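You operate a simulated robot arm through the tools that you are given. There is no shell and no other tool.

Carry out the task below with a simulated two-armed robot. There is one attempt and no reset: what you move stays moved.

TASK
Clear both order trays: rolls to the stock tray, patch to its tray.
Fine: the rolls stand upright; the purple patch tray holds the patches. Set down upright: roll end.
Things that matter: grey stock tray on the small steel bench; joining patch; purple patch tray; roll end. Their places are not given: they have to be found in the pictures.

It is judged by the outcome, as a careful person would: the job done as asked, and still so three seconds after it is handed in. It fails if anything else is knocked over, pushed out of place, dropped, spilled or broken.

THE ROBOT
Two 7-joint arms with fingered hands on one trunk that stands fixed in place. Base frame: the origin is at the foot of the trunk, x ahead of it, y to its left, z up; the work surface is at about z = 840. Readings come in mm, rad, newtons and seconds.
The left shoulder is at [161, 125, 1153], the right one opposite. With the tool pointing down near the work surface each hand reaches from about 540 to 920 mm from the base axis, measured 20 degrees to its own side. Payload 3.7 kg a hand.
The tool frame of a hand sits at the grasp point between the pads (the TCP): z along the fingers, y along the line on which they close. The tips reach 25 mm beyond it. The gripper opens to 88 mm; its body begins 29 mm behind the TCP. The gripper is a hand of 5 fingers: y runs from the thumb to the fingers, the wrist lies at [-13, -97, -162] in the tool frame, and closing takes about 1.5 s.
Orientation is told as [roll, pitch, yaw] about the base's x, y, z axes, in that order, counted from this pose: with the fingers straight down and the wrist toward the robot, the tool's x, y and z point along [0, 1, 0], [1, 0, 0] and [0, 0, -1] of the base frame.

THE INTERFACE
- The arms move only by the tool apply_moves. It takes "left_moves", "right_moves" or both (then of equal length, played together; a hand with none holds still); each is a list that holds one entry, the list of rows, each a list of 6 numbers: the shift along the tool's x, y, z in mm, then the turn, a rotation vector about the tool's x, y, z in rad. In form: [[[x, y, z, rx, ry, rz], ...]]. A call has 1 to 20 rows; each row shifts and turns the commanded pose from where the row before left it, along the tool's axes as they then stand. "left_fingers" and "right_fingers" are, for a hand that has rows, the gripper command, from -1 (fully open) to 1 (shut), values between in proportion, set as the call begins (left out, the last holds). A row lasts 0.2 s, in which the tool goes at most 50 mm and 0.15 rad; a call with a longer step from one row to the next is refused whole, and so is a gripper value outside its range. A pose out of reach is approached as far as the arm can. The call stops where the force on the tool passes 40 N (or 10 N more than at its start, if that is more) or the arm is blocked; 0.2 s more then pass. The fingers move at their own pace (about 45 mm/s each) and stop on an object; they squeeze with about 33 N. The grip force told is the motor's: it shows also when the fingers shut on nothing. Time passes only in rows, and 0.2 s behind the last, so rows that do not move let the fingers close. The reply holds the time, the measured pose of the TCP, the force on the tool along the base axes, the opening and the grip force, in the units named above and with some noise, with the torque about the TCP (base axes, N m) and any sound that the robot's microphone picked up.
- Cameras (640 x 400 px; columns grow to the right, rows downward): "scene" is now at [245.1, 51.9, 1285.7]; the picture's right is [0.62, -0.78, 0.00], its down [-0.50, -0.40, -0.77] and it looks along [0.60, 0.48, -0.64] (base axes); focal length 232 px, centre (320, 200). "left" rides on the left gripper at [-59, -79, -105] in its tool frame; the picture's right is [-0.73, -0.32, 0.61], its down [0.62, -0.68, 0.38] and it looks along [0.29, 0.66, 0.70] (tool axes); focal length 234 px, centre (320, 200). "right" rides on the right gripper at [59, -79, -105] in its tool frame; the picture's right is [-0.73, 0.32, -0.61], its down [-0.62, -0.68, 0.38] and it looks along [-0.29, 0.66, 0.70] (tool axes); focal length 234 px, centre (320, 200).
- camera(camera): a new picture of that camera. The clock stands still meanwhile.
- raise_lower(by): moves the trunk up (or, below 0, down) by that many mm; the arms and the scene camera ride with it, the base frame stays. It gives what a move gives, with no picture.
- finger_targets(index, middle, ring, little, thumb_bend, thumb_turn, hand): sets how far each is bent, from 0 (flat) to 1 (curled in); at 0.3 the hand is open as for a grip, at 0.7 the pads meet at the TCP. One left out holds its place. A second passes; each finger stops where it meets its share of the squeeze, and holds until it gets a number again. A gripper value or a shape takes the hand back. It gives what a move gives, with no picture; readings hold the bend of each and the force on index, middle, ring, little, thumb and palm. thumb_turn goes from beside the hand (0) to across from the fingers (1), as for a grip.
- preshape(shape, hand): the hand has 5 fingers and takes this shape, open, in about a second: jaw (thumb against the fingers, like two jaws); tri (thumb and two fingers); tip (a fingertip pinch); poke (one finger out to press); point (the index stretched); flat (the hand flat); cup (the hand cupped); fist (a fist). The gripper value then closes the fingers along that shape, each until it touches; the sizes above hold for jaw. It gives what a move gives, with no picture.
- head_to(pan, tilt): turns the head with the scene camera to pan (to the left, within 1.396 rad either way) and tilt (down, from -0.506 to 1.204), counted from straight ahead of the robot (the tilt from the chest, where the trunk bows). It gives what a move gives.
- pixel_to_xyz(camera, pixels): there is no depth. For up to 12 entries [column, row, z] of the newest picture of that camera ("zoom" is the newest enlarged one), the place [x, y] in the base frame at which the ray of that pixel passes the height z, good to about 2 mm. The clock stands still meanwhile.
- zoom(camera, box): a new picture of the part [left, top, right, bottom] of that camera's present view, enlarged. The clock stands still meanwhile.
- hand_in(): hands the job in; it is judged then, once.

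Open the grippers and draw the arms clear of the work before you hand the job in, unless the task says otherwise.

The tools are called after "Request:" by a JSON object that holds its "op" and its "data". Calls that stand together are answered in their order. apply_moves: Moves the arms, as the interface text tells. Its arguments: {"type":"object","properties":{"left_moves":{"type":"array","items":{"type":"array","items":{"type":"array","items":{"type":"number"}}}},"left_fingers":{"type":"number"},"right_moves":{"type":"array","items":{"type":"array","items":{"type":"array","items":{"type":"number"}}}},"right_fingers":{"type":"number"}},"required":[]} The other tools are called the same way: raise_lower (by) moves the trunk up or down; preshape (shape, hand) gives the hand a shape; finger_targets (index, middle, ring, little, thumb_bend, thumb_turn, hand) moves the fingers one by one; head_to (pan, tilt) turns the head that bears the scene camera; camera (camera) takes a picture; pixel_to_xyz (camera, pixels) gives the place at which the rays of pixels pass given heights; zoom (camera, box) takes an enlarged picture of a part of a camera's view; hand_in () hands the job in.

At the start:

```text
time: 0.0
left_position: [324.1, 418.6, 1133.5]
left_ee_rot: [0.0, 0.0, 0.0]
left_contact_force: [-0.1, -0.4, 0.4]
left_torque: [0.01, 0.03, 0.0]
left_opening: 87.8
left_grip_force: 0.0
left_shape: jaw
left_bend: [0.3, 0.3, 0.3, 0.3, 0.3, 0.98]
left_finger forces: [0.0, 0.0, 0.1, 0.1, 0.0, 0.1]
right_position: [596.5, 28.6, 1037.3]
right_ee_rot: [0.0, 0.0, 0.0]
right_contact_force: [0.5, 0.8, 0.0]
right_torque: [0.02, 0.0, 0.01]
right_opening: 87.8
right_grip_force: 0.1
right_shape: jaw
right_bend: [0.3, 0.3, 0.3, 0.3, 0.3, 0.98]
right_finger forces: [0.1, 0.0, 0.0, 0.1, 0.1, 0.0]
trunk travel left (down, up): [-175.0, 240.0]
head pan, tilt (commanded): [0.67, 0.691]
```

scene: 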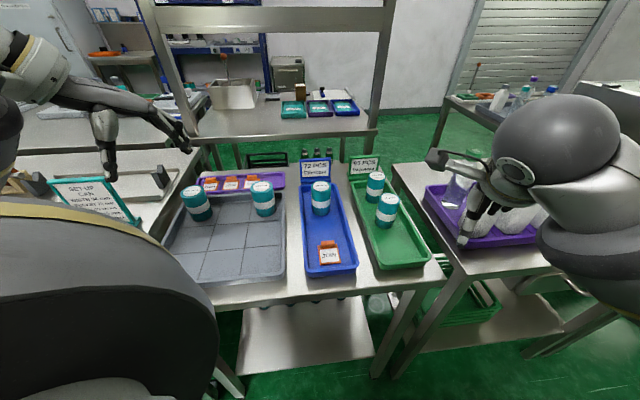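
right: 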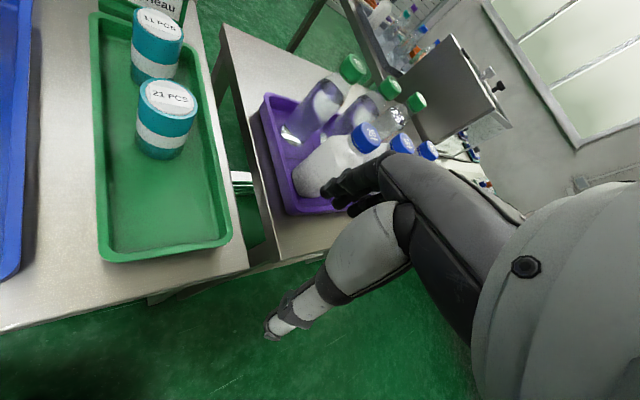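
left: 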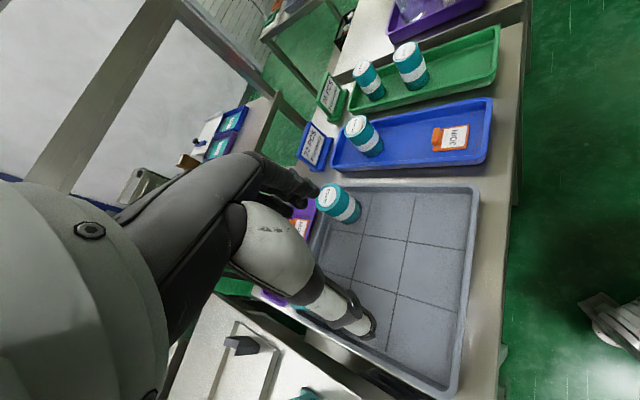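

The scene shows the grey stock tray (around 230,240), a blue order tray with one roll and one orange patch, a green order tray with two rolls, and a purple patch tray behind the grey one. I'll enlarge the view to see details.

Request:
{"op": "zoom", "data": {"camera": "scene", "box": [150, 140, 310, 290]}}

Request:
{"op": "zoom", "data": {"camera": "scene", "box": [280, 140, 440, 290]}}

Request:
{"op": "zoom", "data": {"camera": "scene", "box": [20, 160, 160, 240]}}

```text
2.67 times, centred on (230, 215) of scene
```

zoom: 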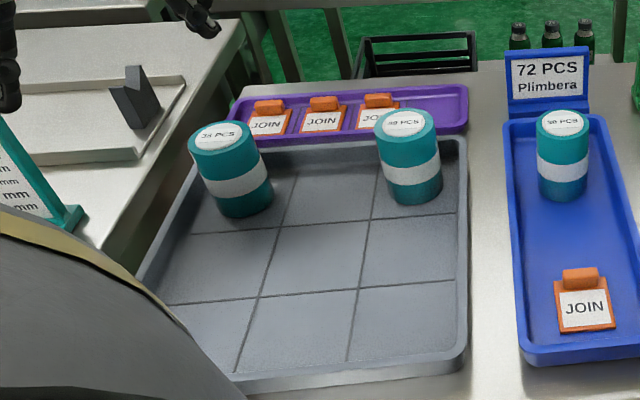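

```text
2.67 times, centred on (360, 215) of scene
```

zoom: 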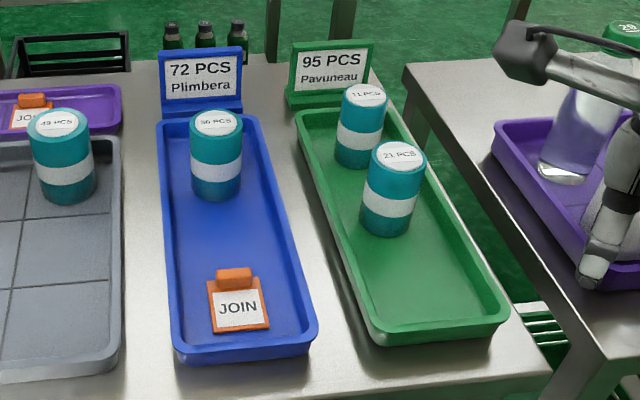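

```text
4.57 times, centred on (90, 200) of scene
```

zoom: 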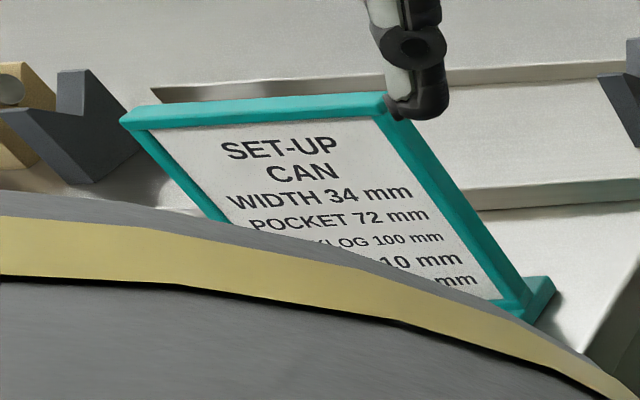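

Reading positions: rolls in blue (321,200), green (375,186) and (387,210), patch (330,255), stock tray corners. I'll compute base-frame places at plausible heights.

Request:
{"op": "pixel_to_xyz", "data": {"camera": "scene", "pixels": [[320, 186, 910], [321, 214, 848], [376, 175, 910], [374, 200, 848], [388, 199, 910], [385, 226, 848], [329, 246, 860], [330, 263, 850], [205, 190, 910], [262, 186, 910], [211, 219, 848], [265, 214, 848]]}}

Request:
{"op": "pixel_to_xyz", "data": {"camera": "scene", "pixels": [[197, 193, 860], [284, 192, 860], [284, 277, 860], [210, 283, 860], [302, 186, 860], [342, 186, 860], [358, 266, 860], [306, 277, 860], [210, 172, 860], [284, 174, 860], [206, 188, 860], [284, 188, 860]]}}

Request:
{"op": "camera", "data": {"camera": "scene"}}

```text
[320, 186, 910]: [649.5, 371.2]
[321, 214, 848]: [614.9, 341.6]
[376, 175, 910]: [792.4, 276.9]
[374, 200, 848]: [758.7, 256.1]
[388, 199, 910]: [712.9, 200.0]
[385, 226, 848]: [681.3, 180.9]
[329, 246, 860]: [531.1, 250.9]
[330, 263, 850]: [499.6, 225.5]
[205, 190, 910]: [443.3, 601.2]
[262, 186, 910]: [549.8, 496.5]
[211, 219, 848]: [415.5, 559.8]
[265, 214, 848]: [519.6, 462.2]
```

```text
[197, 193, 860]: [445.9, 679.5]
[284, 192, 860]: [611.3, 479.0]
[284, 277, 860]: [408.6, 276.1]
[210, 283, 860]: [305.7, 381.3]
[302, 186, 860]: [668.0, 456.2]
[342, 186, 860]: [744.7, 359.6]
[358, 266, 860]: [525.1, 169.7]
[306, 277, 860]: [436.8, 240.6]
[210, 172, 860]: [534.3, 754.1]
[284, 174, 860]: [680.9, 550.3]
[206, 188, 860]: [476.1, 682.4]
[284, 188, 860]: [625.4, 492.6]
```

```text
taken
```

scene: 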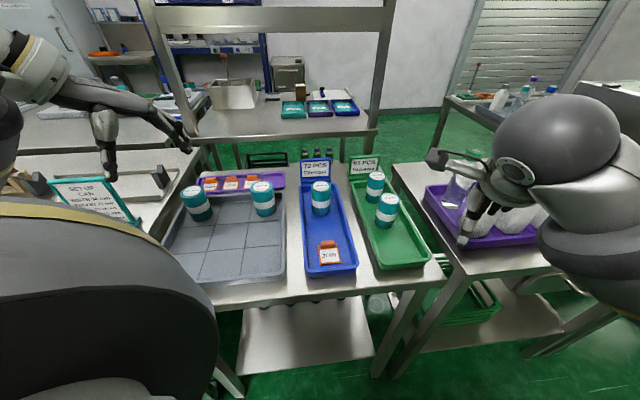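

I'll triangulate heights with the hand cameras: blue roll top in left at (357,126), green roll tops in right at (158,25) and (167,97).

Request:
{"op": "zoom", "data": {"camera": "left", "box": [290, 20, 530, 170]}}

Request:
{"op": "zoom", "data": {"camera": "left", "box": [240, 150, 500, 400]}}

Request:
{"op": "zoom", "data": {"camera": "right", "box": [0, 0, 300, 280]}}

Request:
{"op": "pixel_to_xyz", "data": {"camera": "left", "pixels": [[357, 126, 900], [357, 126, 920], [371, 151, 848], [365, 70, 910], [406, 51, 910], [329, 194, 910], [450, 138, 850], [337, 223, 848]]}}

Request:
{"op": "pixel_to_xyz", "data": {"camera": "right", "pixels": [[158, 25, 900], [158, 25, 920], [167, 97, 900], [167, 97, 920], [160, 155, 848], [103, 258, 860], [228, 240, 860]]}}

```text
2.67 times, centred on (410, 95) of left
```

zoom: 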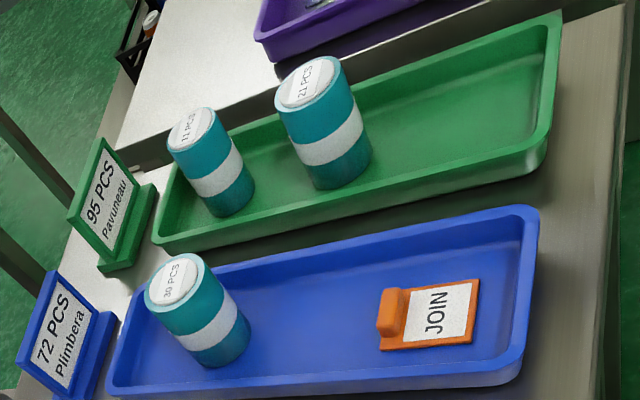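

```text
1.60 times, centred on (370, 275) of left
```

zoom: 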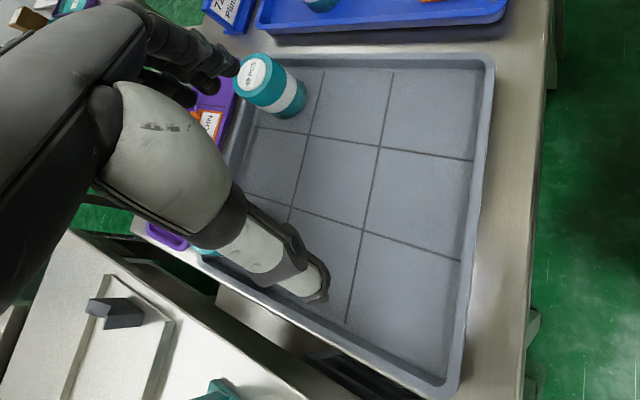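

```text
1.43 times, centred on (150, 140) of right
```

zoom: 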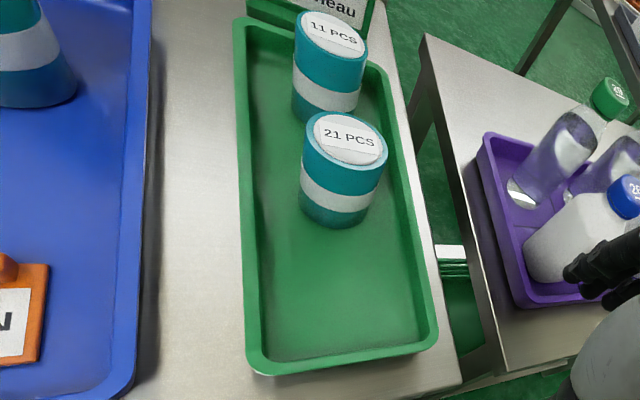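

```text
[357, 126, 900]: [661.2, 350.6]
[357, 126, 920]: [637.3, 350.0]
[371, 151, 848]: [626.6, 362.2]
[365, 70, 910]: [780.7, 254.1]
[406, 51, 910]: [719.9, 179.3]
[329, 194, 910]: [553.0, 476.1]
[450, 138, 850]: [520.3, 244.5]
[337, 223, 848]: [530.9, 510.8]
```

```text
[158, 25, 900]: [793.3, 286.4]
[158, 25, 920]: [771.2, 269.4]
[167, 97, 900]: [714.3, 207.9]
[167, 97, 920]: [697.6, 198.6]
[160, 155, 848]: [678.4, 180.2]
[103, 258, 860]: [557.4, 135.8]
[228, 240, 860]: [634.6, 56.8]
```

The rolls appear about 53 mm wide with tops near z≈930. I'll first lift the right arm straight up and draw it to the right so that it's clear of the green tray, then check.

Request:
{"op": "apply_moves", "data": {"right_moves": [[[0, 0, -40, 0, 0, 0], [0, 0, -40, 0, 0, 0], [0, 0, -40, 0, 0, 0], [-40, 0, 0, 0, 0, 0], [-40, 0, 0, 0, 0, 0], [-40, 0, 0, 0, 0, 0], [-40, 0, 0, 0, 0, 0], [-40, 0, 0, 0, 0, 0], [-40, -20, 0, 0, 0, 0]]]}}

```text
time: 2.0
left_position: [323.3, 418.7, 1134.4]
left_ee_rot: [-0.001, -0.001, -0.002]
left_contact_force: [-0.7, -0.3, 0.1]
left_torque: [0.03, 0.0, 0.0]
left_opening: 87.7
left_grip_force: 0.0
left_shape: jaw
left_bend: [0.3, 0.3, 0.3, 0.3, 0.3, 0.98]
left_finger forces: [0.1, 0.0, 0.0, 0.0, 0.0, 0.0]
right_position: [574.2, -212.6, 1160.5]
right_ee_rot: [-0.001, -0.002, 0.001]
right_contact_force: [0.0, 0.1, -0.2]
right_torque: [0.02, -0.02, 0.0]
right_opening: 87.7
right_grip_force: 0.1
right_shape: jaw
right_bend: [0.3, 0.3, 0.3, 0.3, 0.3, 0.98]
right_finger forces: [0.0, 0.0, 0.0, 0.1, 0.0, 0.1]
trunk travel left (down, up): [-175.0, 240.0]
head pan, tilt (commanded): [0.67, 0.691]
```

The right arm is clear now. I'll move the left hand forward at height (z≈1134) towards the blue tray for a closer look.

Request:
{"op": "apply_moves", "data": {"left_moves": [[[-20, 40, 0, 0, 0, 0], [-20, 40, 0, 0, 0, 0], [-20, 40, 0, 0, 0, 0], [-10, 40, 0, 0, 0, 0], [0, 0, 0, 0, 0, 0]]]}}

Request:
{"op": "camera", "data": {"camera": "scene"}}

Request:
{"op": "camera", "data": {"camera": "left"}}

Request:
{"op": "camera", "data": {"camera": "right"}}

```text
time: 3.2
left_position: [486.2, 349.3, 1135.5]
left_ee_rot: [0.0, -0.004, -0.001]
left_contact_force: [0.2, -0.7, 0.6]
left_torque: [0.02, 0.03, 0.01]
left_opening: 87.5
left_grip_force: 0.1
left_shape: jaw
left_bend: [0.3, 0.3, 0.3, 0.3, 0.3, 0.98]
left_finger forces: [0.0, 0.0, 0.0, 0.0, 0.1, 0.0]
right_position: [574.7, -211.2, 1158.9]
right_ee_rot: [0.001, 0.0, 0.001]
right_contact_force: [-0.1, -0.6, -0.6]
right_torque: [0.0, -0.01, 0.0]
right_opening: 87.8
right_grip_force: 0.0
right_shape: jaw
right_bend: [0.3, 0.3, 0.3, 0.3, 0.3, 0.98]
right_finger forces: [0.0, 0.0, 0.0, 0.1, 0.0, 0.1]
trunk travel left (down, up): [-175.0, 240.0]
head pan, tilt (commanded): [0.67, 0.691]
```

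```text
taken
```

scene: 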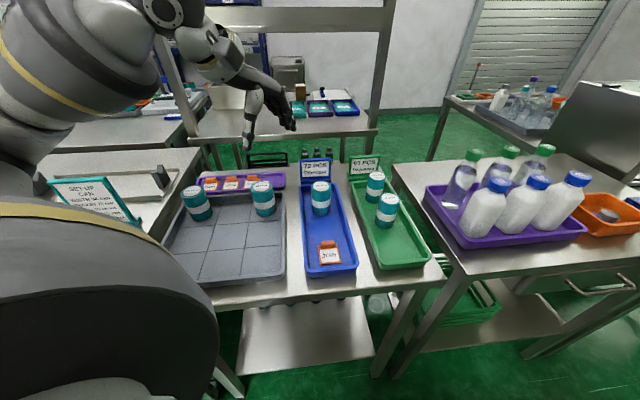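

```text
taken
```

left: 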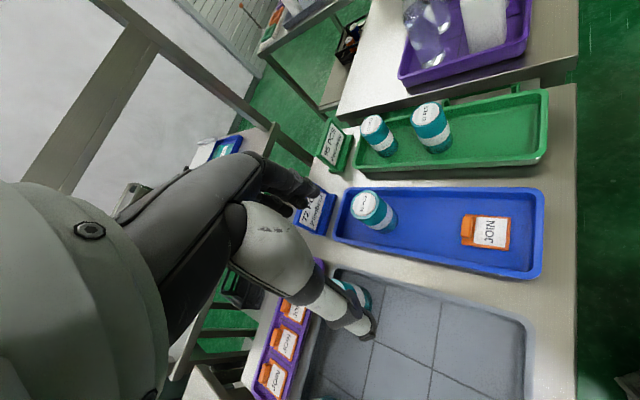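

```text
taken
```

right: 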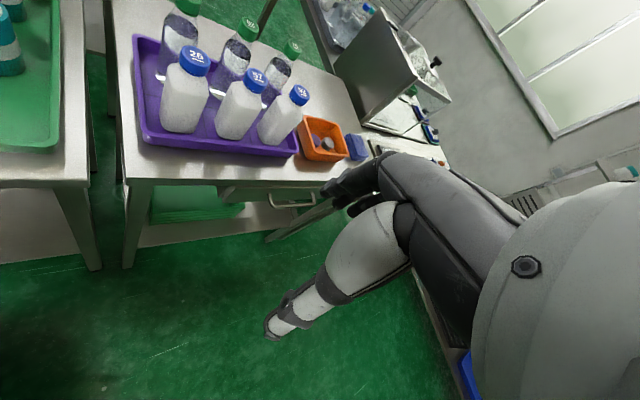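

The view is clear now. I'll zoom in both cameras on the rolls and patch for accurate triangulation.

Request:
{"op": "zoom", "data": {"camera": "left", "box": [320, 80, 560, 290]}}

Request:
{"op": "zoom", "data": {"camera": "left", "box": [240, 250, 400, 400]}}

Request:
{"op": "zoom", "data": {"camera": "scene", "box": [295, 165, 415, 275]}}

Request:
{"op": "zoom", "data": {"camera": "scene", "box": [170, 150, 310, 290]}}

```text
1.90 times, centred on (440, 185) of left
```

zoom: 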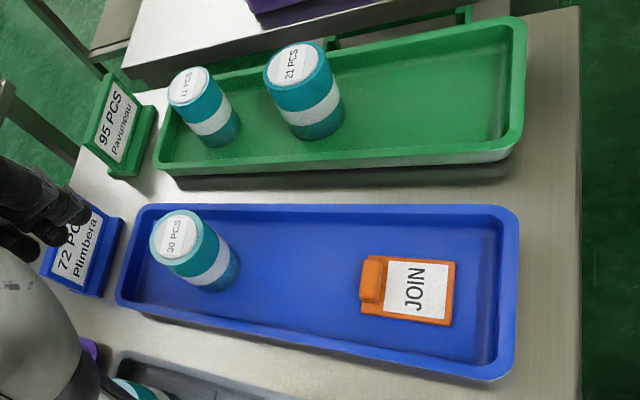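

```text
2.67 times, centred on (320, 325) of left
```

zoom: 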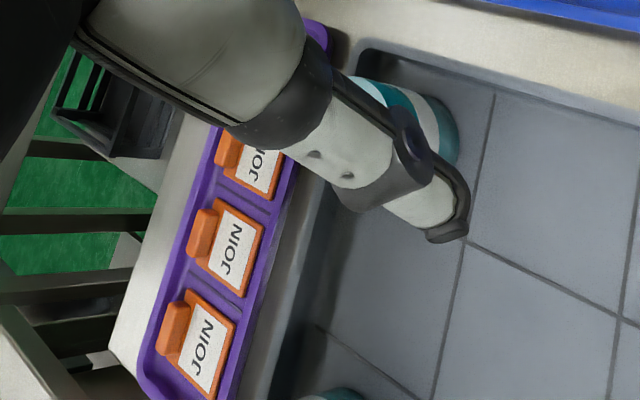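

```text
3.64 times, centred on (355, 220) of scene
```

zoom: 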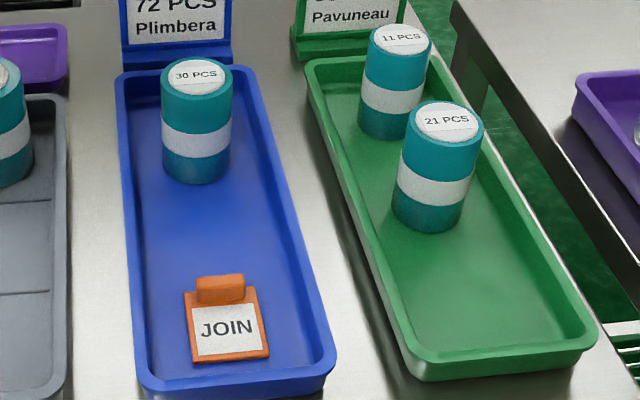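

```text
2.86 times, centred on (240, 220) of scene
```

zoom: 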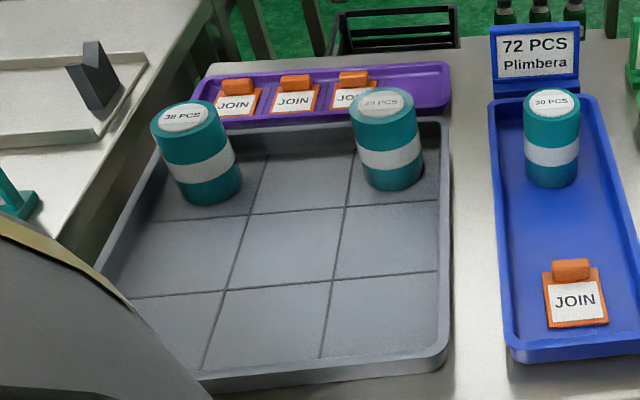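

Using refined pixel positions from the zooms, I'll intersect rays from both cameras for the tops of the three rolls and the patch.

Request:
{"op": "pixel_to_xyz", "data": {"camera": "scene", "pixels": [[320.9, 185.9, 920], [320.7, 210.4, 850], [390.2, 198.6, 920], [384.4, 223.3, 850], [377, 175.8, 920], [375.1, 198.6, 850], [327.8, 242.2, 865], [329.2, 255.7, 850], [318.7, 244.7, 850], [337.1, 243.6, 850], [341, 263.1, 850], [319.8, 264.8, 850]]}}

Request:
{"op": "pixel_to_xyz", "data": {"camera": "left", "pixels": [[364.2, 202.9, 920], [364.2, 202.9, 940], [425.8, 112.9, 920], [425.8, 112.9, 940], [370.5, 124.5, 920], [370.5, 124.5, 940], [383.7, 218.7, 850], [490, 233, 850], [510.5, 216, 850], [507, 249, 850], [461, 245, 850], [464, 215, 850]]}}

```text
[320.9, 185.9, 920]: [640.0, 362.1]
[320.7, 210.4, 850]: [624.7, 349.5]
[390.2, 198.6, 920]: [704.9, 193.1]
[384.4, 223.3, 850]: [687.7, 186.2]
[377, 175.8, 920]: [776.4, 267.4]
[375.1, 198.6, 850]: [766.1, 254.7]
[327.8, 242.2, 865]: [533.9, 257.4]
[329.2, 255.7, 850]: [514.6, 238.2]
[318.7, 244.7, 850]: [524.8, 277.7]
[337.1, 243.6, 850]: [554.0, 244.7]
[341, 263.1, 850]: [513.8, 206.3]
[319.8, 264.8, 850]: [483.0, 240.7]
```

```text
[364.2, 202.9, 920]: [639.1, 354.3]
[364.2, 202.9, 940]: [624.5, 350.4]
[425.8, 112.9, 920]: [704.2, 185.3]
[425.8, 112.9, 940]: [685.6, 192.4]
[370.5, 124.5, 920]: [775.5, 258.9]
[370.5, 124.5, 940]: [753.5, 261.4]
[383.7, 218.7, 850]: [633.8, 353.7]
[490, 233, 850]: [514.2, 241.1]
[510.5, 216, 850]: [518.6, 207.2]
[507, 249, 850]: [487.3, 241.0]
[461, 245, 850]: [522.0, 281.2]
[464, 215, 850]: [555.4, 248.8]
```

Triangulation gives rolls at about (629,352), (694,189), (763,260) with tops near z=930, and the patch plate centre at about (514,240). I'll zoom on the purple tray and patch for details.

Request:
{"op": "zoom", "data": {"camera": "scene", "box": [195, 165, 291, 225]}}

Request:
{"op": "zoom", "data": {"camera": "scene", "box": [306, 232, 354, 272]}}

Request:
{"op": "pixel_to_xyz", "data": {"camera": "scene", "pixels": [[215.2, 224.9, 848], [248.4, 222.4, 848], [207.5, 251.1, 848], [244.5, 248.3, 848]]}}

```text
6.67 times, centred on (243, 195) of scene
```

zoom: 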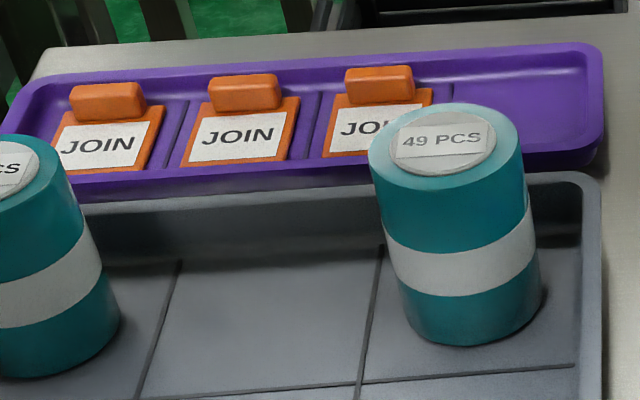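

```text
10.00 times, centred on (330, 252) of scene
```

zoom: 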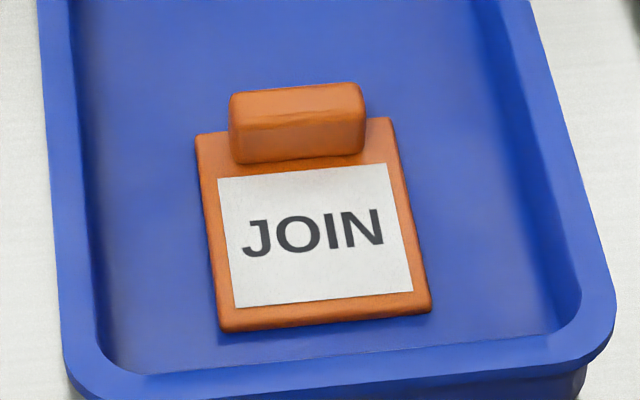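

```text
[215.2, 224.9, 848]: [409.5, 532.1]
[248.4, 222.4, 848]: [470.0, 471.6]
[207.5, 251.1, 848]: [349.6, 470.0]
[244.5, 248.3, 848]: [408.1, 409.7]
```

The purple tray has four slots and the fourth (right) is empty; the grey grid gives cell pitch ≈86 mm, with the bench turned 45°. I'll compute positions of signs, tray walls, existing rolls and the 4th slot.

Request:
{"op": "pixel_to_xyz", "data": {"camera": "scene", "pixels": [[303, 182, 845], [331, 181, 845], [302, 186, 862], [331, 184, 862], [310.4, 177, 850], [333, 207, 850], [301.5, 186.3, 850], [252, 171.7, 850], [257.5, 172.4, 850], [237.9, 176.3, 868], [259, 178, 868], [280.5, 176, 860]]}}

Request:
{"op": "zoom", "data": {"camera": "scene", "box": [260, 145, 390, 225]}}

```text
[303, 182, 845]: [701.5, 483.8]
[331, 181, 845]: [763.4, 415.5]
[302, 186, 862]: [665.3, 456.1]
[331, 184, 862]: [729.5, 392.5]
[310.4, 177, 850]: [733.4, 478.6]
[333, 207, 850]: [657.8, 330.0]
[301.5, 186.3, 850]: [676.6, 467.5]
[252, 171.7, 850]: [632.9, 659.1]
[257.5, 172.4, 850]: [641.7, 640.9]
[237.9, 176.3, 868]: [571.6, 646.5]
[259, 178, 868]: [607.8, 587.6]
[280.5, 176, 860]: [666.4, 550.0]
```

```text
4.92 times, centred on (325, 185) of scene
```

zoom: 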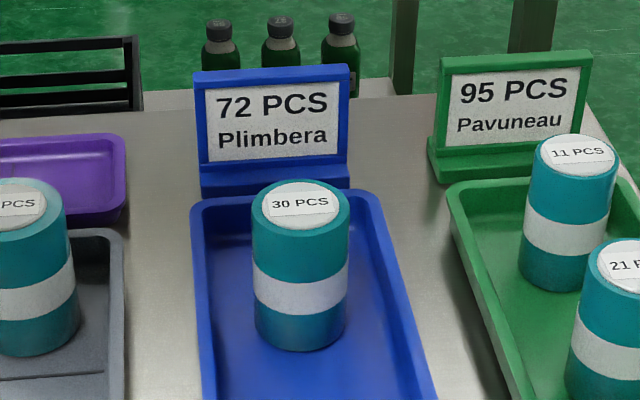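

The blue tray back wall is ~99 mm beyond the roll, so there's space for the fingers. I'll yaw the left hand +45° (aligned with the bench) and move above the blue roll at z≈1030.

Request:
{"op": "apply_moves", "data": {"left_moves": [[[0, 0, 0, 0, 0, -0.1309], [0, 0, 0, 0, 0, -0.1309], [0, 0, 0, 0, 0, -0.1309], [0, 0, 0, 0, 0, -0.1309], [0, 0, 0, 0, 0, -0.1309], [0, 0, 0, 0, 0, -0.1309], [-33, 34.4, 0, 0, 0, 0], [-33, 34.4, 0, 0, 0, 0], [-33, 34.4, 0, 0, 0, 0], [0, 0, 35, 0, 0, 0], [0, 0, 35, 0, 0, 0], [0, 0, 35, 0, 0, 0], [0, 0, 0, 0, 0, 0]]], "left_fingers": -1}}

Request:
{"op": "camera", "data": {"camera": "scene"}}

Request:
{"op": "camera", "data": {"camera": "left"}}

```text
time: 6.0
left_position: [625.4, 355.9, 1027.7]
left_ee_rot: [0.0, 0.0, 0.786]
left_contact_force: [-0.2, 0.1, 0.3]
left_torque: [0.01, 0.0, 0.01]
left_opening: 87.8
left_grip_force: 0.1
left_shape: jaw
left_bend: [0.3, 0.3, 0.3, 0.3, 0.3, 0.98]
left_finger forces: [0.0, 0.0, 0.1, 0.0, 0.0, 0.1]
right_position: [574.4, -211.7, 1160.3]
right_ee_rot: [-0.001, 0.0, 0.001]
right_contact_force: [-0.6, 0.2, -0.5]
right_torque: [0.01, -0.01, 0.02]
right_opening: 87.6
right_grip_force: 0.1
right_shape: jaw
right_bend: [0.3, 0.3, 0.3, 0.3, 0.3, 0.98]
right_finger forces: [0.0, 0.1, 0.0, 0.1, 0.0, 0.0]
trunk travel left (down, up): [-175.0, 240.0]
head pan, tilt (commanded): [0.67, 0.691]
```

```text
taken
```

scene: 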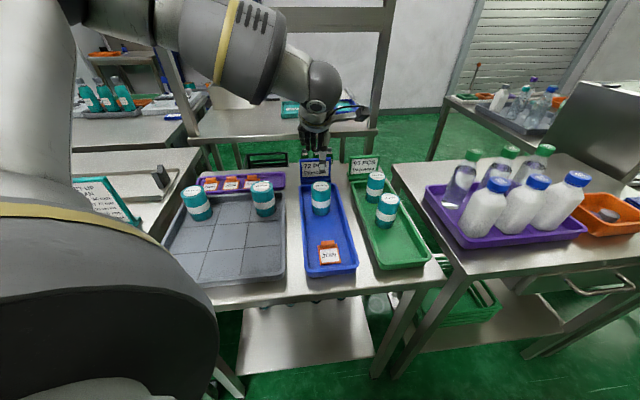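

```text
taken
```

left: 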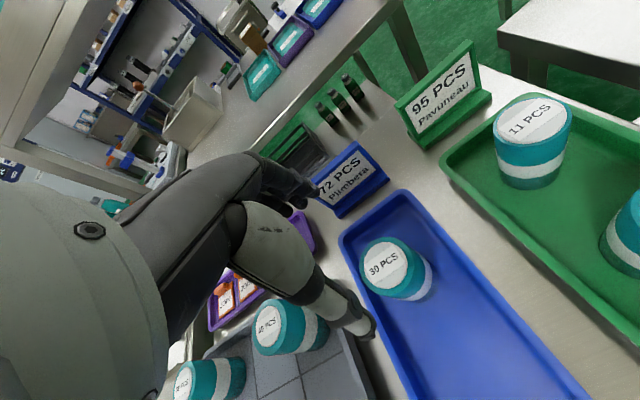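

The hand is above the blue roll; left camera sees its top at about (391,266). I'll check the position from this nearer viewpoint, along with other rolls.

Request:
{"op": "zoom", "data": {"camera": "left", "box": [330, 190, 490, 340]}}

Request:
{"op": "pixel_to_xyz", "data": {"camera": "left", "pixels": [[391, 267, 920], [391, 267, 930], [535, 121, 930], [535, 121, 920], [277, 329, 930], [193, 388, 930]]}}

Request:
{"op": "zoom", "data": {"camera": "scene", "box": [270, 80, 370, 220]}}

```text
2.67 times, centred on (410, 265) of left
```

zoom: 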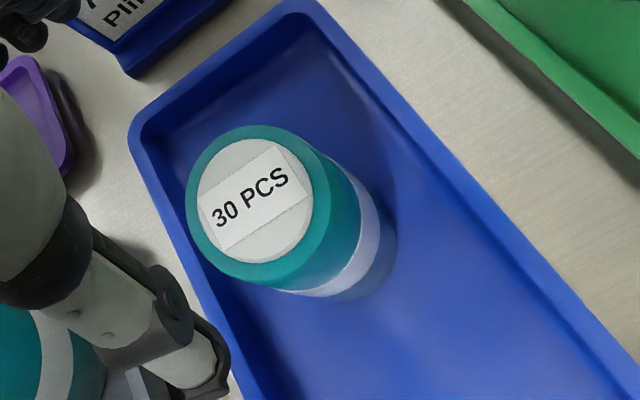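

```text
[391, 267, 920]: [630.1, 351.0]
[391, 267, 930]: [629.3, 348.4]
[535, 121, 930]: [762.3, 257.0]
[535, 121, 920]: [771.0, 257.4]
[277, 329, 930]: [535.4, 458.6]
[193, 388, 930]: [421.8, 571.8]
```

```text
2.86 times, centred on (320, 150) of scene
```

zoom: 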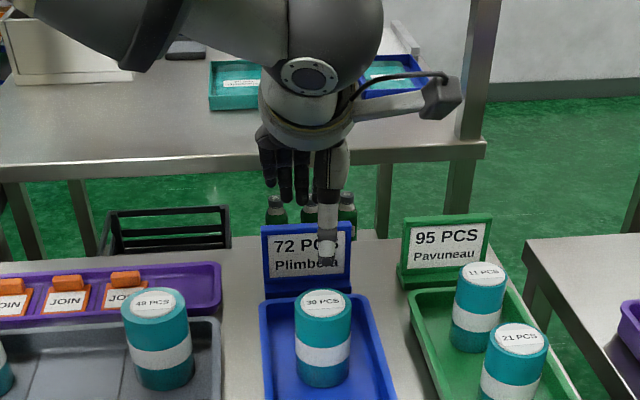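

I'll refine: the roll's top ellipse centre is at zoom (259,204), i.e. (387,266.5) in the left picture.

Request:
{"op": "pixel_to_xyz", "data": {"camera": "left", "pixels": [[387.2, 266.5, 930], [387.2, 266.5, 925], [387.2, 266.5, 935], [360, 266, 930], [415, 266, 930]]}}

Request:
{"op": "pixel_to_xyz", "data": {"camera": "scene", "pixels": [[320.9, 186.1, 930], [320.9, 186.1, 925], [320.9, 186.1, 935]]}}

```text
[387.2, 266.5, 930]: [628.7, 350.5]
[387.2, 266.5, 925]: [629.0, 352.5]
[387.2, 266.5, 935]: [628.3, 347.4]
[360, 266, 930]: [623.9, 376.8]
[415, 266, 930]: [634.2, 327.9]
```

```text
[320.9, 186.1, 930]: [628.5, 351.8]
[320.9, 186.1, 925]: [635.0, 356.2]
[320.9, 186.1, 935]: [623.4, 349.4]
```

Both views agree: roll at (628.7,351), top z≈930. I'll correct laterally by (−5.8 v, −1 u) and descend to z≈910 with the hand open.

Request:
{"op": "apply_moves", "data": {"left_moves": [[[-5.8, -1.1, 0, 0, 0, 0], [0, 0, 25, 0, 0, 0], [0, 0, 25, 0, 0, 0], [0, 0, 20, 0, 0, 0], [0, 0, 20, 0, 0, 0], [0, 0, 15, 0, 0, 0], [0, 0, 12, 0, 0, 0], [0, 0, 0, 0, 0, 0]]], "left_fingers": -1}}

Request:
{"op": "zoom", "data": {"camera": "scene", "box": [270, 130, 370, 220]}}

Request:
{"op": "camera", "data": {"camera": "left"}}

```text
time: 7.8
left_position: [629.1, 348.9, 910.2]
left_ee_rot: [-0.001, -0.001, 0.787]
left_contact_force: [-0.3, 0.4, -0.1]
left_torque: [0.01, -0.01, -0.02]
left_opening: 87.5
left_grip_force: 0.1
left_shape: jaw
left_bend: [0.3, 0.3, 0.3, 0.3, 0.3, 0.98]
left_finger forces: [0.2, 0.0, 0.1, 0.0, 0.0, 0.0]
right_position: [574.2, -212.7, 1159.0]
right_ee_rot: [-0.002, -0.001, 0.0]
right_contact_force: [0.0, -0.4, 0.2]
right_torque: [0.0, -0.01, 0.01]
right_opening: 87.7
right_grip_force: 0.2
right_shape: jaw
right_bend: [0.3, 0.3, 0.3, 0.3, 0.3, 0.98]
right_finger forces: [0.1, 0.0, 0.0, 0.0, 0.0, 0.1]
trunk travel left (down, up): [-175.0, 240.0]
head pan, tilt (commanded): [0.67, 0.691]
```

```text
4.44 times, centred on (320, 175) of scene
```

zoom: 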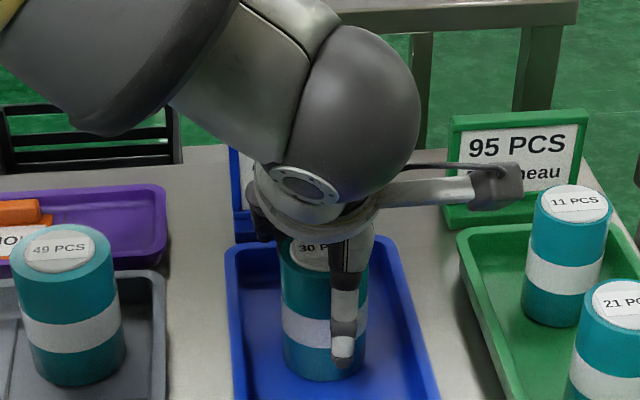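

```text
taken
```

left: 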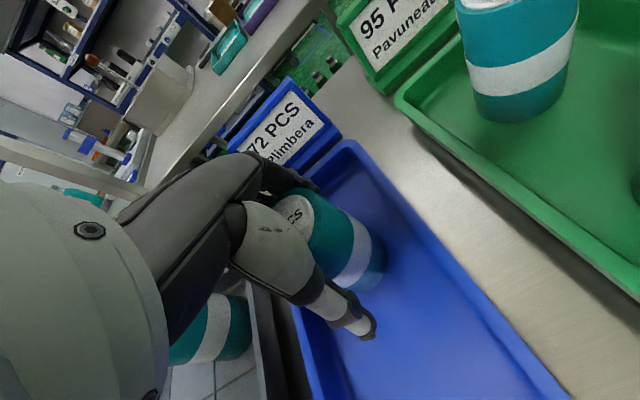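

The thumb is on the near side and the fingers behind the roll, with no contact. I'll close the hand on the roll and wait.

Request:
{"op": "apply_moves", "data": {"left_moves": [[[0, 0, 0, 0, 0, 0], [0, 0, 0, 0, 0, 0], [0, 0, 0, 0, 0, 0], [0, 0, 0, 0, 0, 0], [0, 0, 0, 0, 0, 0], [0, 0, 0, 0, 0, 0], [0, 0, 0, 0, 0, 0], [0, 0, 0, 0, 0, 0]]], "left_fingers": 1}}

Request:
{"op": "zoom", "data": {"camera": "scene", "box": [270, 130, 370, 220]}}

Request:
{"op": "camera", "data": {"camera": "left"}}

```text
time: 9.6
left_position: [629.3, 348.3, 910.1]
left_ee_rot: [0.001, 0.001, 0.786]
left_contact_force: [-0.5, -0.4, -0.1]
left_torque: [0.0, 0.0, 0.03]
left_opening: 44.3
left_grip_force: 33.1
left_shape: jaw
left_bend: [0.74, 0.44, 0.47, 0.46, 0.69, 0.99]
left_finger forces: [15.5, 9.6, 4.0, 0.0, 29.2, 0.0]
right_position: [576.2, -213.0, 1158.9]
right_ee_rot: [-0.001, 0.0, 0.001]
right_contact_force: [-1.3, 0.5, -0.7]
right_torque: [0.0, 0.01, 0.02]
right_opening: 87.7
right_grip_force: 0.1
right_shape: jaw
right_bend: [0.3, 0.3, 0.3, 0.3, 0.3, 0.98]
right_finger forces: [0.1, 0.0, 0.1, 0.1, 0.0, 0.1]
trunk travel left (down, up): [-175.0, 240.0]
head pan, tilt (commanded): [0.67, 0.691]
```

```text
4.44 times, centred on (320, 175) of scene
```

zoom: 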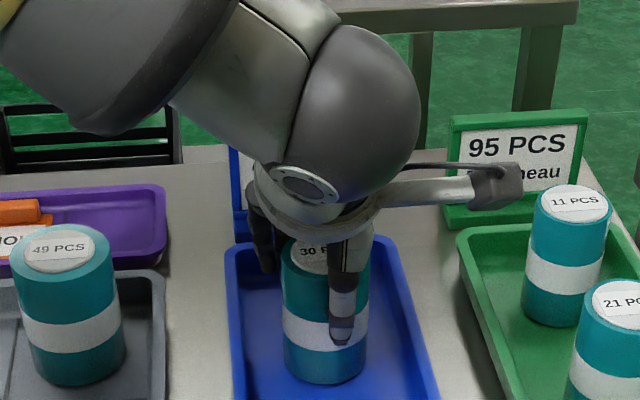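

```text
taken
```

left: 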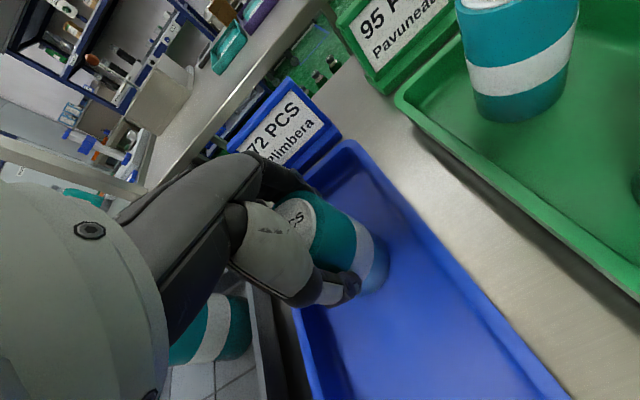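

The grip reads 33 N with thumb, index, middle and ring in contact. I'll lift slowly by about 25 mm and check that the roll comes up straight.

Request:
{"op": "apply_moves", "data": {"left_moves": [[[0, 0, -5, 0, 0, 0], [0, 0, -10, 0, 0, 0], [0, 0, -10, 0, 0, 0], [0, 0, 0, 0, 0, 0]]]}}

Request:
{"op": "zoom", "data": {"camera": "scene", "box": [270, 130, 370, 220]}}

Request:
{"op": "camera", "data": {"camera": "left"}}

```text
time: 10.6
left_position: [629.7, 347.7, 935.4]
left_ee_rot: [0.0, 0.0, 0.785]
left_contact_force: [-0.2, 0.0, -1.2]
left_torque: [0.0, 0.0, -0.02]
left_opening: 44.3
left_grip_force: 33.5
left_shape: jaw
left_bend: [0.74, 0.44, 0.48, 0.46, 0.69, 0.99]
left_finger forces: [15.5, 9.4, 4.1, 0.0, 29.2, 0.1]
right_position: [575.1, -212.7, 1158.8]
right_ee_rot: [-0.001, 0.0, 0.001]
right_contact_force: [0.7, -0.1, 0.1]
right_torque: [-0.01, 0.02, 0.0]
right_opening: 87.6
right_grip_force: 0.1
right_shape: jaw
right_bend: [0.3, 0.3, 0.3, 0.3, 0.3, 0.98]
right_finger forces: [0.0, 0.0, 0.1, 0.0, 0.0, 0.1]
trunk travel left (down, up): [-175.0, 240.0]
head pan, tilt (commanded): [0.67, 0.691]
```

```text
4.44 times, centred on (320, 175) of scene
```

zoom: 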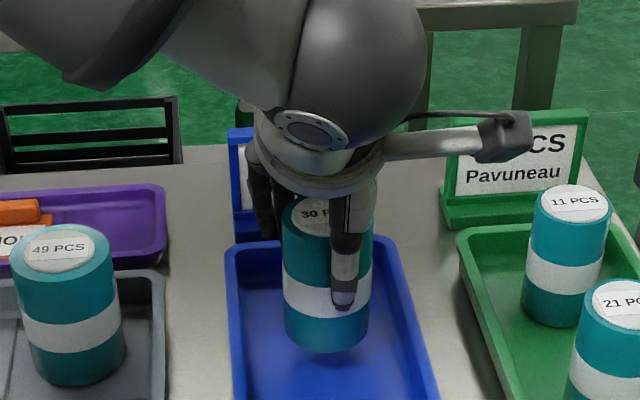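

```text
taken
```

left: 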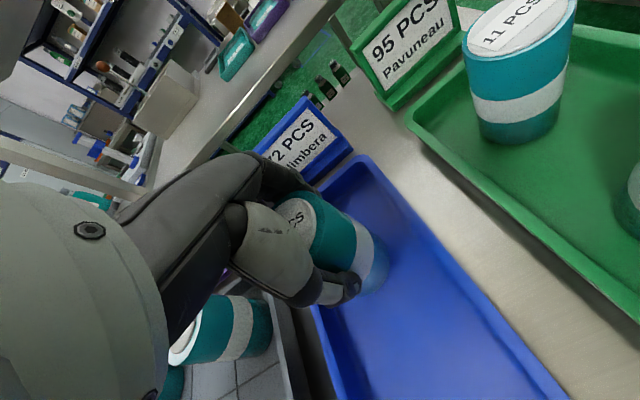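

The roll is up straight (≈1.2 N). I'll lift to z≈1060, carry it over the grey tray to above the centre cell (410,468), and stop there.

Request:
{"op": "apply_moves", "data": {"left_moves": [[[0, 0, -30, 0, 0, 0], [0, 0, -35, 0, 0, 0], [0, 0, -35, 0, 0, 0], [0, 0, -25, 0, 0, 0], [30, -8.8, 0, 0, 0, 0], [30, -8.8, 0, 0, 0, 0], [30, -8.8, 0, 0, 0, 0], [30, -8.8, 0, 0, 0, 0], [30, -8.8, 0, 0, 0, 0], [30, -8.8, 0, 0, 0, 0], [30, -8.8, 0, 0, 0, 0], [30, -8.8, 0, 0, 0, 0], [0, 0, 0, 0, 0, 0]]]}}

Request:
{"op": "camera", "data": {"camera": "scene"}}

Request:
{"op": "camera", "data": {"camera": "left"}}

```text
time: 13.4
left_position: [410.0, 468.2, 1059.0]
left_ee_rot: [-0.001, 0.002, 0.784]
left_contact_force: [-0.3, 0.1, -1.0]
left_torque: [0.01, 0.01, 0.0]
left_opening: 43.8
left_grip_force: 33.0
left_shape: jaw
left_bend: [0.74, 0.44, 0.48, 0.46, 0.7, 0.99]
left_finger forces: [15.6, 9.5, 4.3, 0.0, 29.0, 0.0]
right_position: [575.9, -212.6, 1158.6]
right_ee_rot: [-0.001, 0.002, 0.0]
right_contact_force: [0.4, -0.1, 0.2]
right_torque: [-0.01, 0.01, 0.02]
right_opening: 87.7
right_grip_force: 0.1
right_shape: jaw
right_bend: [0.3, 0.3, 0.3, 0.3, 0.3, 0.98]
right_finger forces: [0.1, 0.1, 0.0, 0.0, 0.1, 0.1]
trunk travel left (down, up): [-175.0, 240.0]
head pan, tilt (commanded): [0.67, 0.691]
```

```text
taken
```

scene: 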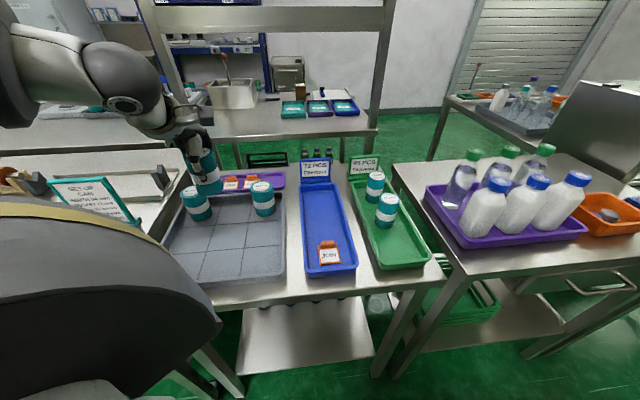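

```text
taken
```

left: 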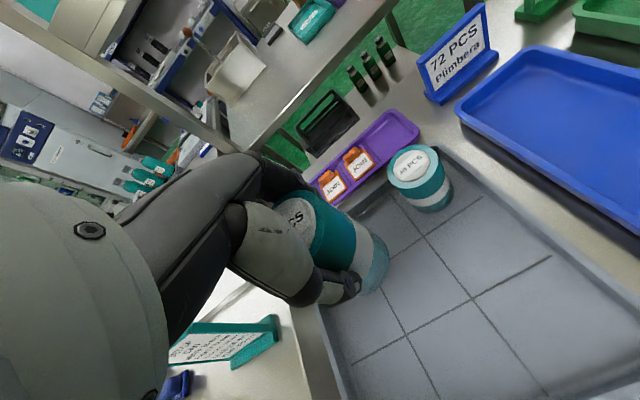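

The hand is above the cell; left view shows grid crossings around (424,237), (474,298), (404,333). I'll verify their base-frame locations.

Request:
{"op": "zoom", "data": {"camera": "left", "box": [320, 120, 560, 400]}}

Request:
{"op": "pixel_to_xyz", "data": {"camera": "left", "pixels": [[424, 237, 848], [474, 298, 848], [404, 333, 848], [551, 257, 848], [416, 163, 930], [353, 362, 848]]}}

Request:
{"op": "zoom", "data": {"camera": "scene", "box": [150, 90, 310, 290]}}

```text
1.43 times, centred on (440, 260) of left
```

zoom: 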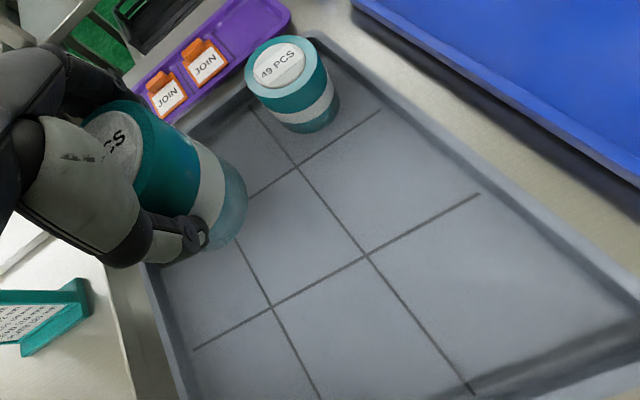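

```text
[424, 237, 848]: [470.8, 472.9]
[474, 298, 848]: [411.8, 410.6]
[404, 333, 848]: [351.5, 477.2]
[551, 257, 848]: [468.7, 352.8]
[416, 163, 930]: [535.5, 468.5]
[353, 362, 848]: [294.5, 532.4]
```

```text
2.00 times, centred on (230, 190) of scene
```

zoom: 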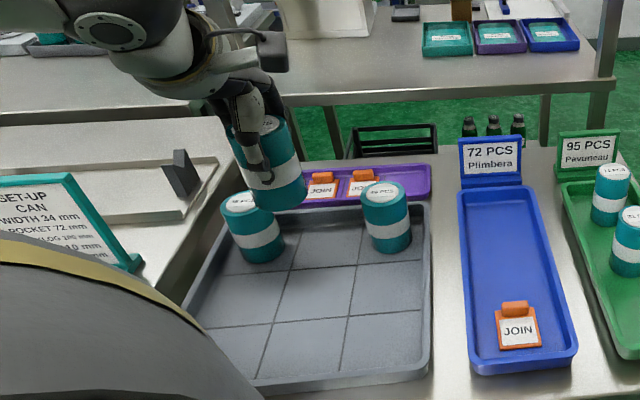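

The grid crossings match, so the cell centre is ≈(410,472). I'll lower the roll to just above the floor (TCP z≈916).

Request:
{"op": "apply_moves", "data": {"left_moves": [[[1, 2, 30, 0, 0, 0], [0, 0, 35, 0, 0, 0], [0, 0, 30, 0, 0, 0], [0, 0, 25, 0, 0, 0], [0, 0, 15, 0, 0, 0], [0, 0, 7, 0, 0, 0], [0, 0, 0, 0, 0, 0]]]}}

Request:
{"op": "zoom", "data": {"camera": "scene", "box": [150, 140, 290, 260]}}

```text
time: 15.0
left_position: [411.4, 470.4, 919.7]
left_ee_rot: [-0.001, 0.001, 0.786]
left_contact_force: [0.2, 0.3, -0.5]
left_torque: [0.03, -0.01, 0.02]
left_opening: 43.7
left_grip_force: 32.7
left_shape: jaw
left_bend: [0.74, 0.44, 0.48, 0.46, 0.7, 0.99]
left_finger forces: [15.7, 9.5, 4.5, 0.1, 29.0, 0.0]
right_position: [574.5, -213.4, 1159.4]
right_ee_rot: [0.001, 0.001, 0.001]
right_contact_force: [-0.8, 1.3, -0.2]
right_torque: [0.0, -0.01, 0.02]
right_opening: 87.7
right_grip_force: 0.1
right_shape: jaw
right_bend: [0.3, 0.3, 0.3, 0.3, 0.3, 0.98]
right_finger forces: [0.0, 0.0, 0.0, 0.0, 0.0, 0.1]
trunk travel left (down, up): [-175.0, 240.0]
head pan, tilt (commanded): [0.67, 0.691]
```

```text
3.33 times, centred on (220, 200) of scene
```

zoom: 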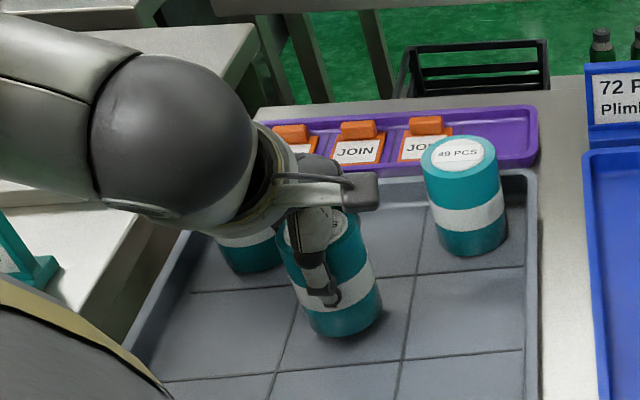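

The roll hangs upright just above the centre cell. I'll lower it in small steps of 2 mm and watch the vertical force.

Request:
{"op": "apply_moves", "data": {"left_moves": [[[0, 0, 3, 0, 0, 0], [0, 0, 3, 0, 0, 0], [0, 0, 2, 0, 0, 0], [0, 0, 0, 0, 0, 0]]]}}

```text
time: 16.0
left_position: [411.7, 470.9, 911.5]
left_ee_rot: [0.001, 0.0, 0.787]
left_contact_force: [0.5, 0.7, 0.3]
left_torque: [0.01, 0.0, -0.01]
left_opening: 43.8
left_grip_force: 32.9
left_shape: jaw
left_bend: [0.74, 0.44, 0.48, 0.46, 0.7, 0.99]
left_finger forces: [15.5, 9.5, 4.6, 0.0, 29.0, 0.0]
right_position: [573.7, -212.1, 1159.8]
right_ee_rot: [-0.001, 0.0, -0.001]
right_contact_force: [-1.3, -0.2, -0.4]
right_torque: [-0.05, -0.02, 0.02]
right_opening: 87.8
right_grip_force: 0.0
right_shape: jaw
right_bend: [0.3, 0.3, 0.3, 0.3, 0.3, 0.98]
right_finger forces: [0.0, 0.1, 0.0, 0.1, 0.0, 0.0]
trunk travel left (down, up): [-175.0, 240.0]
head pan, tilt (commanded): [0.67, 0.691]
```

The force shifted only slightly; I'll go down a little more to confirm the contact.

Request:
{"op": "apply_moves", "data": {"left_moves": [[[0, 0, 1.5, 0, 0, 0], [0, 0, 0, 0, 0, 0]]]}}

```text
time: 16.6
left_position: [411.5, 470.5, 910.0]
left_ee_rot: [-0.001, 0.0, 0.786]
left_contact_force: [-0.2, 0.1, -1.1]
left_torque: [-0.03, 0.04, 0.01]
left_opening: 43.9
left_grip_force: 33.1
left_shape: jaw
left_bend: [0.74, 0.44, 0.48, 0.46, 0.7, 0.99]
left_finger forces: [15.5, 9.5, 4.5, 0.1, 29.0, 0.0]
right_position: [574.7, -212.2, 1160.5]
right_ee_rot: [0.0, -0.001, 0.002]
right_contact_force: [-0.2, 0.7, -0.2]
right_torque: [0.01, -0.02, -0.02]
right_opening: 87.7
right_grip_force: 0.0
right_shape: jaw
right_bend: [0.3, 0.3, 0.3, 0.3, 0.3, 0.98]
right_finger forces: [0.0, 0.0, 0.0, 0.0, 0.1, 0.0]
trunk travel left (down, up): [-175.0, 240.0]
head pan, tilt (commanded): [0.67, 0.691]
```

Request:
{"op": "apply_moves", "data": {"left_moves": [[[0, 0, 1.5, 0, 0, 0], [0, 0, 0, 0, 0, 0]]]}}

```text
time: 17.2
left_position: [410.9, 468.8, 910.1]
left_ee_rot: [0.001, -0.002, 0.786]
left_contact_force: [-0.8, 0.4, 5.9]
left_torque: [0.0, -0.01, 0.02]
left_opening: 44.0
left_grip_force: 33.4
left_shape: jaw
left_bend: [0.74, 0.44, 0.48, 0.46, 0.7, 0.99]
left_finger forces: [16.1, 9.8, 4.8, 0.0, 29.5, 0.0]
right_position: [574.2, -212.5, 1160.1]
right_ee_rot: [0.0, -0.001, -0.001]
right_contact_force: [0.6, -0.6, 0.3]
right_torque: [0.01, -0.01, -0.01]
right_opening: 87.7
right_grip_force: 0.0
right_shape: jaw
right_bend: [0.3, 0.3, 0.3, 0.3, 0.3, 0.98]
right_finger forces: [0.0, 0.1, 0.1, 0.0, 0.1, 0.1]
trunk travel left (down, up): [-175.0, 240.0]
head pan, tilt (commanded): [0.67, 0.691]
```

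Contact at 5.9 N with TCP z≈910, the roll stands on the floor. I'll open the hand and let it settle.

Request:
{"op": "apply_moves", "data": {"left_moves": [[[0, 0, -0.5, 0, 0, 0], [0, 0, 0, 0, 0, 0], [0, 0, 0, 0, 0, 0], [0, 0, 0, 0, 0, 0], [0, 0, 0, 0, 0, 0], [0, 0, 0, 0, 0, 0], [0, 0, 0, 0, 0, 0]]], "left_fingers": -1}}

Request:
{"op": "zoom", "data": {"camera": "scene", "box": [150, 140, 290, 260]}}

Request:
{"op": "camera", "data": {"camera": "left"}}

```text
time: 18.8
left_position: [412.3, 467.7, 909.7]
left_ee_rot: [0.002, 0.001, 0.784]
left_contact_force: [-0.3, 0.0, -0.5]
left_torque: [0.03, 0.02, -0.03]
left_opening: 87.4
left_grip_force: 0.1
left_shape: jaw
left_bend: [0.3, 0.3, 0.3, 0.3, 0.3, 0.98]
left_finger forces: [0.0, 0.0, 0.0, 0.0, 0.0, 0.1]
right_position: [575.8, -212.6, 1158.9]
right_ee_rot: [0.0, 0.0, 0.0]
right_contact_force: [-0.5, -0.8, 0.7]
right_torque: [0.0, 0.04, 0.02]
right_opening: 87.4
right_grip_force: 0.0
right_shape: jaw
right_bend: [0.3, 0.3, 0.3, 0.3, 0.3, 0.98]
right_finger forces: [0.0, 0.0, 0.0, 0.1, 0.0, 0.0]
trunk travel left (down, up): [-175.0, 240.0]
head pan, tilt (commanded): [0.67, 0.691]
```

```text
3.33 times, centred on (220, 200) of scene
```

zoom: 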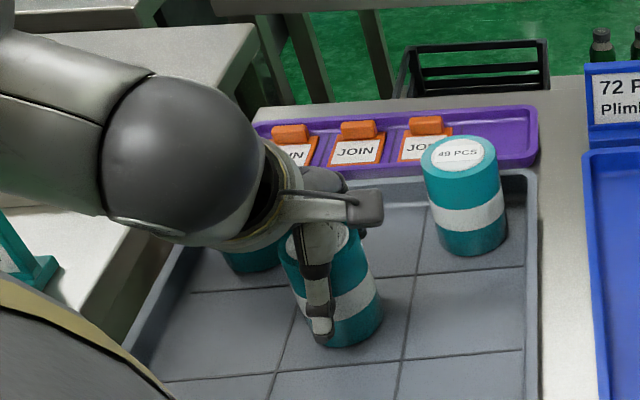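

```text
taken
```

left: 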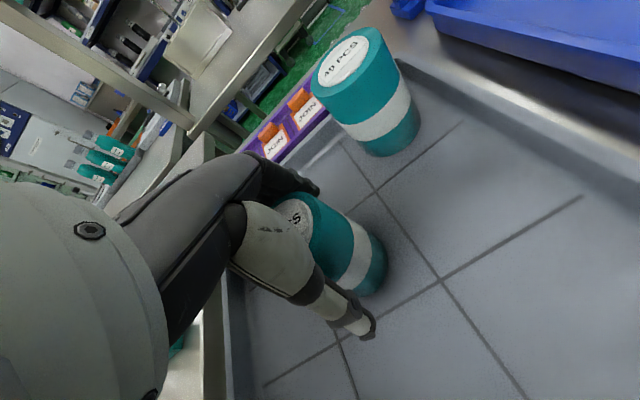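

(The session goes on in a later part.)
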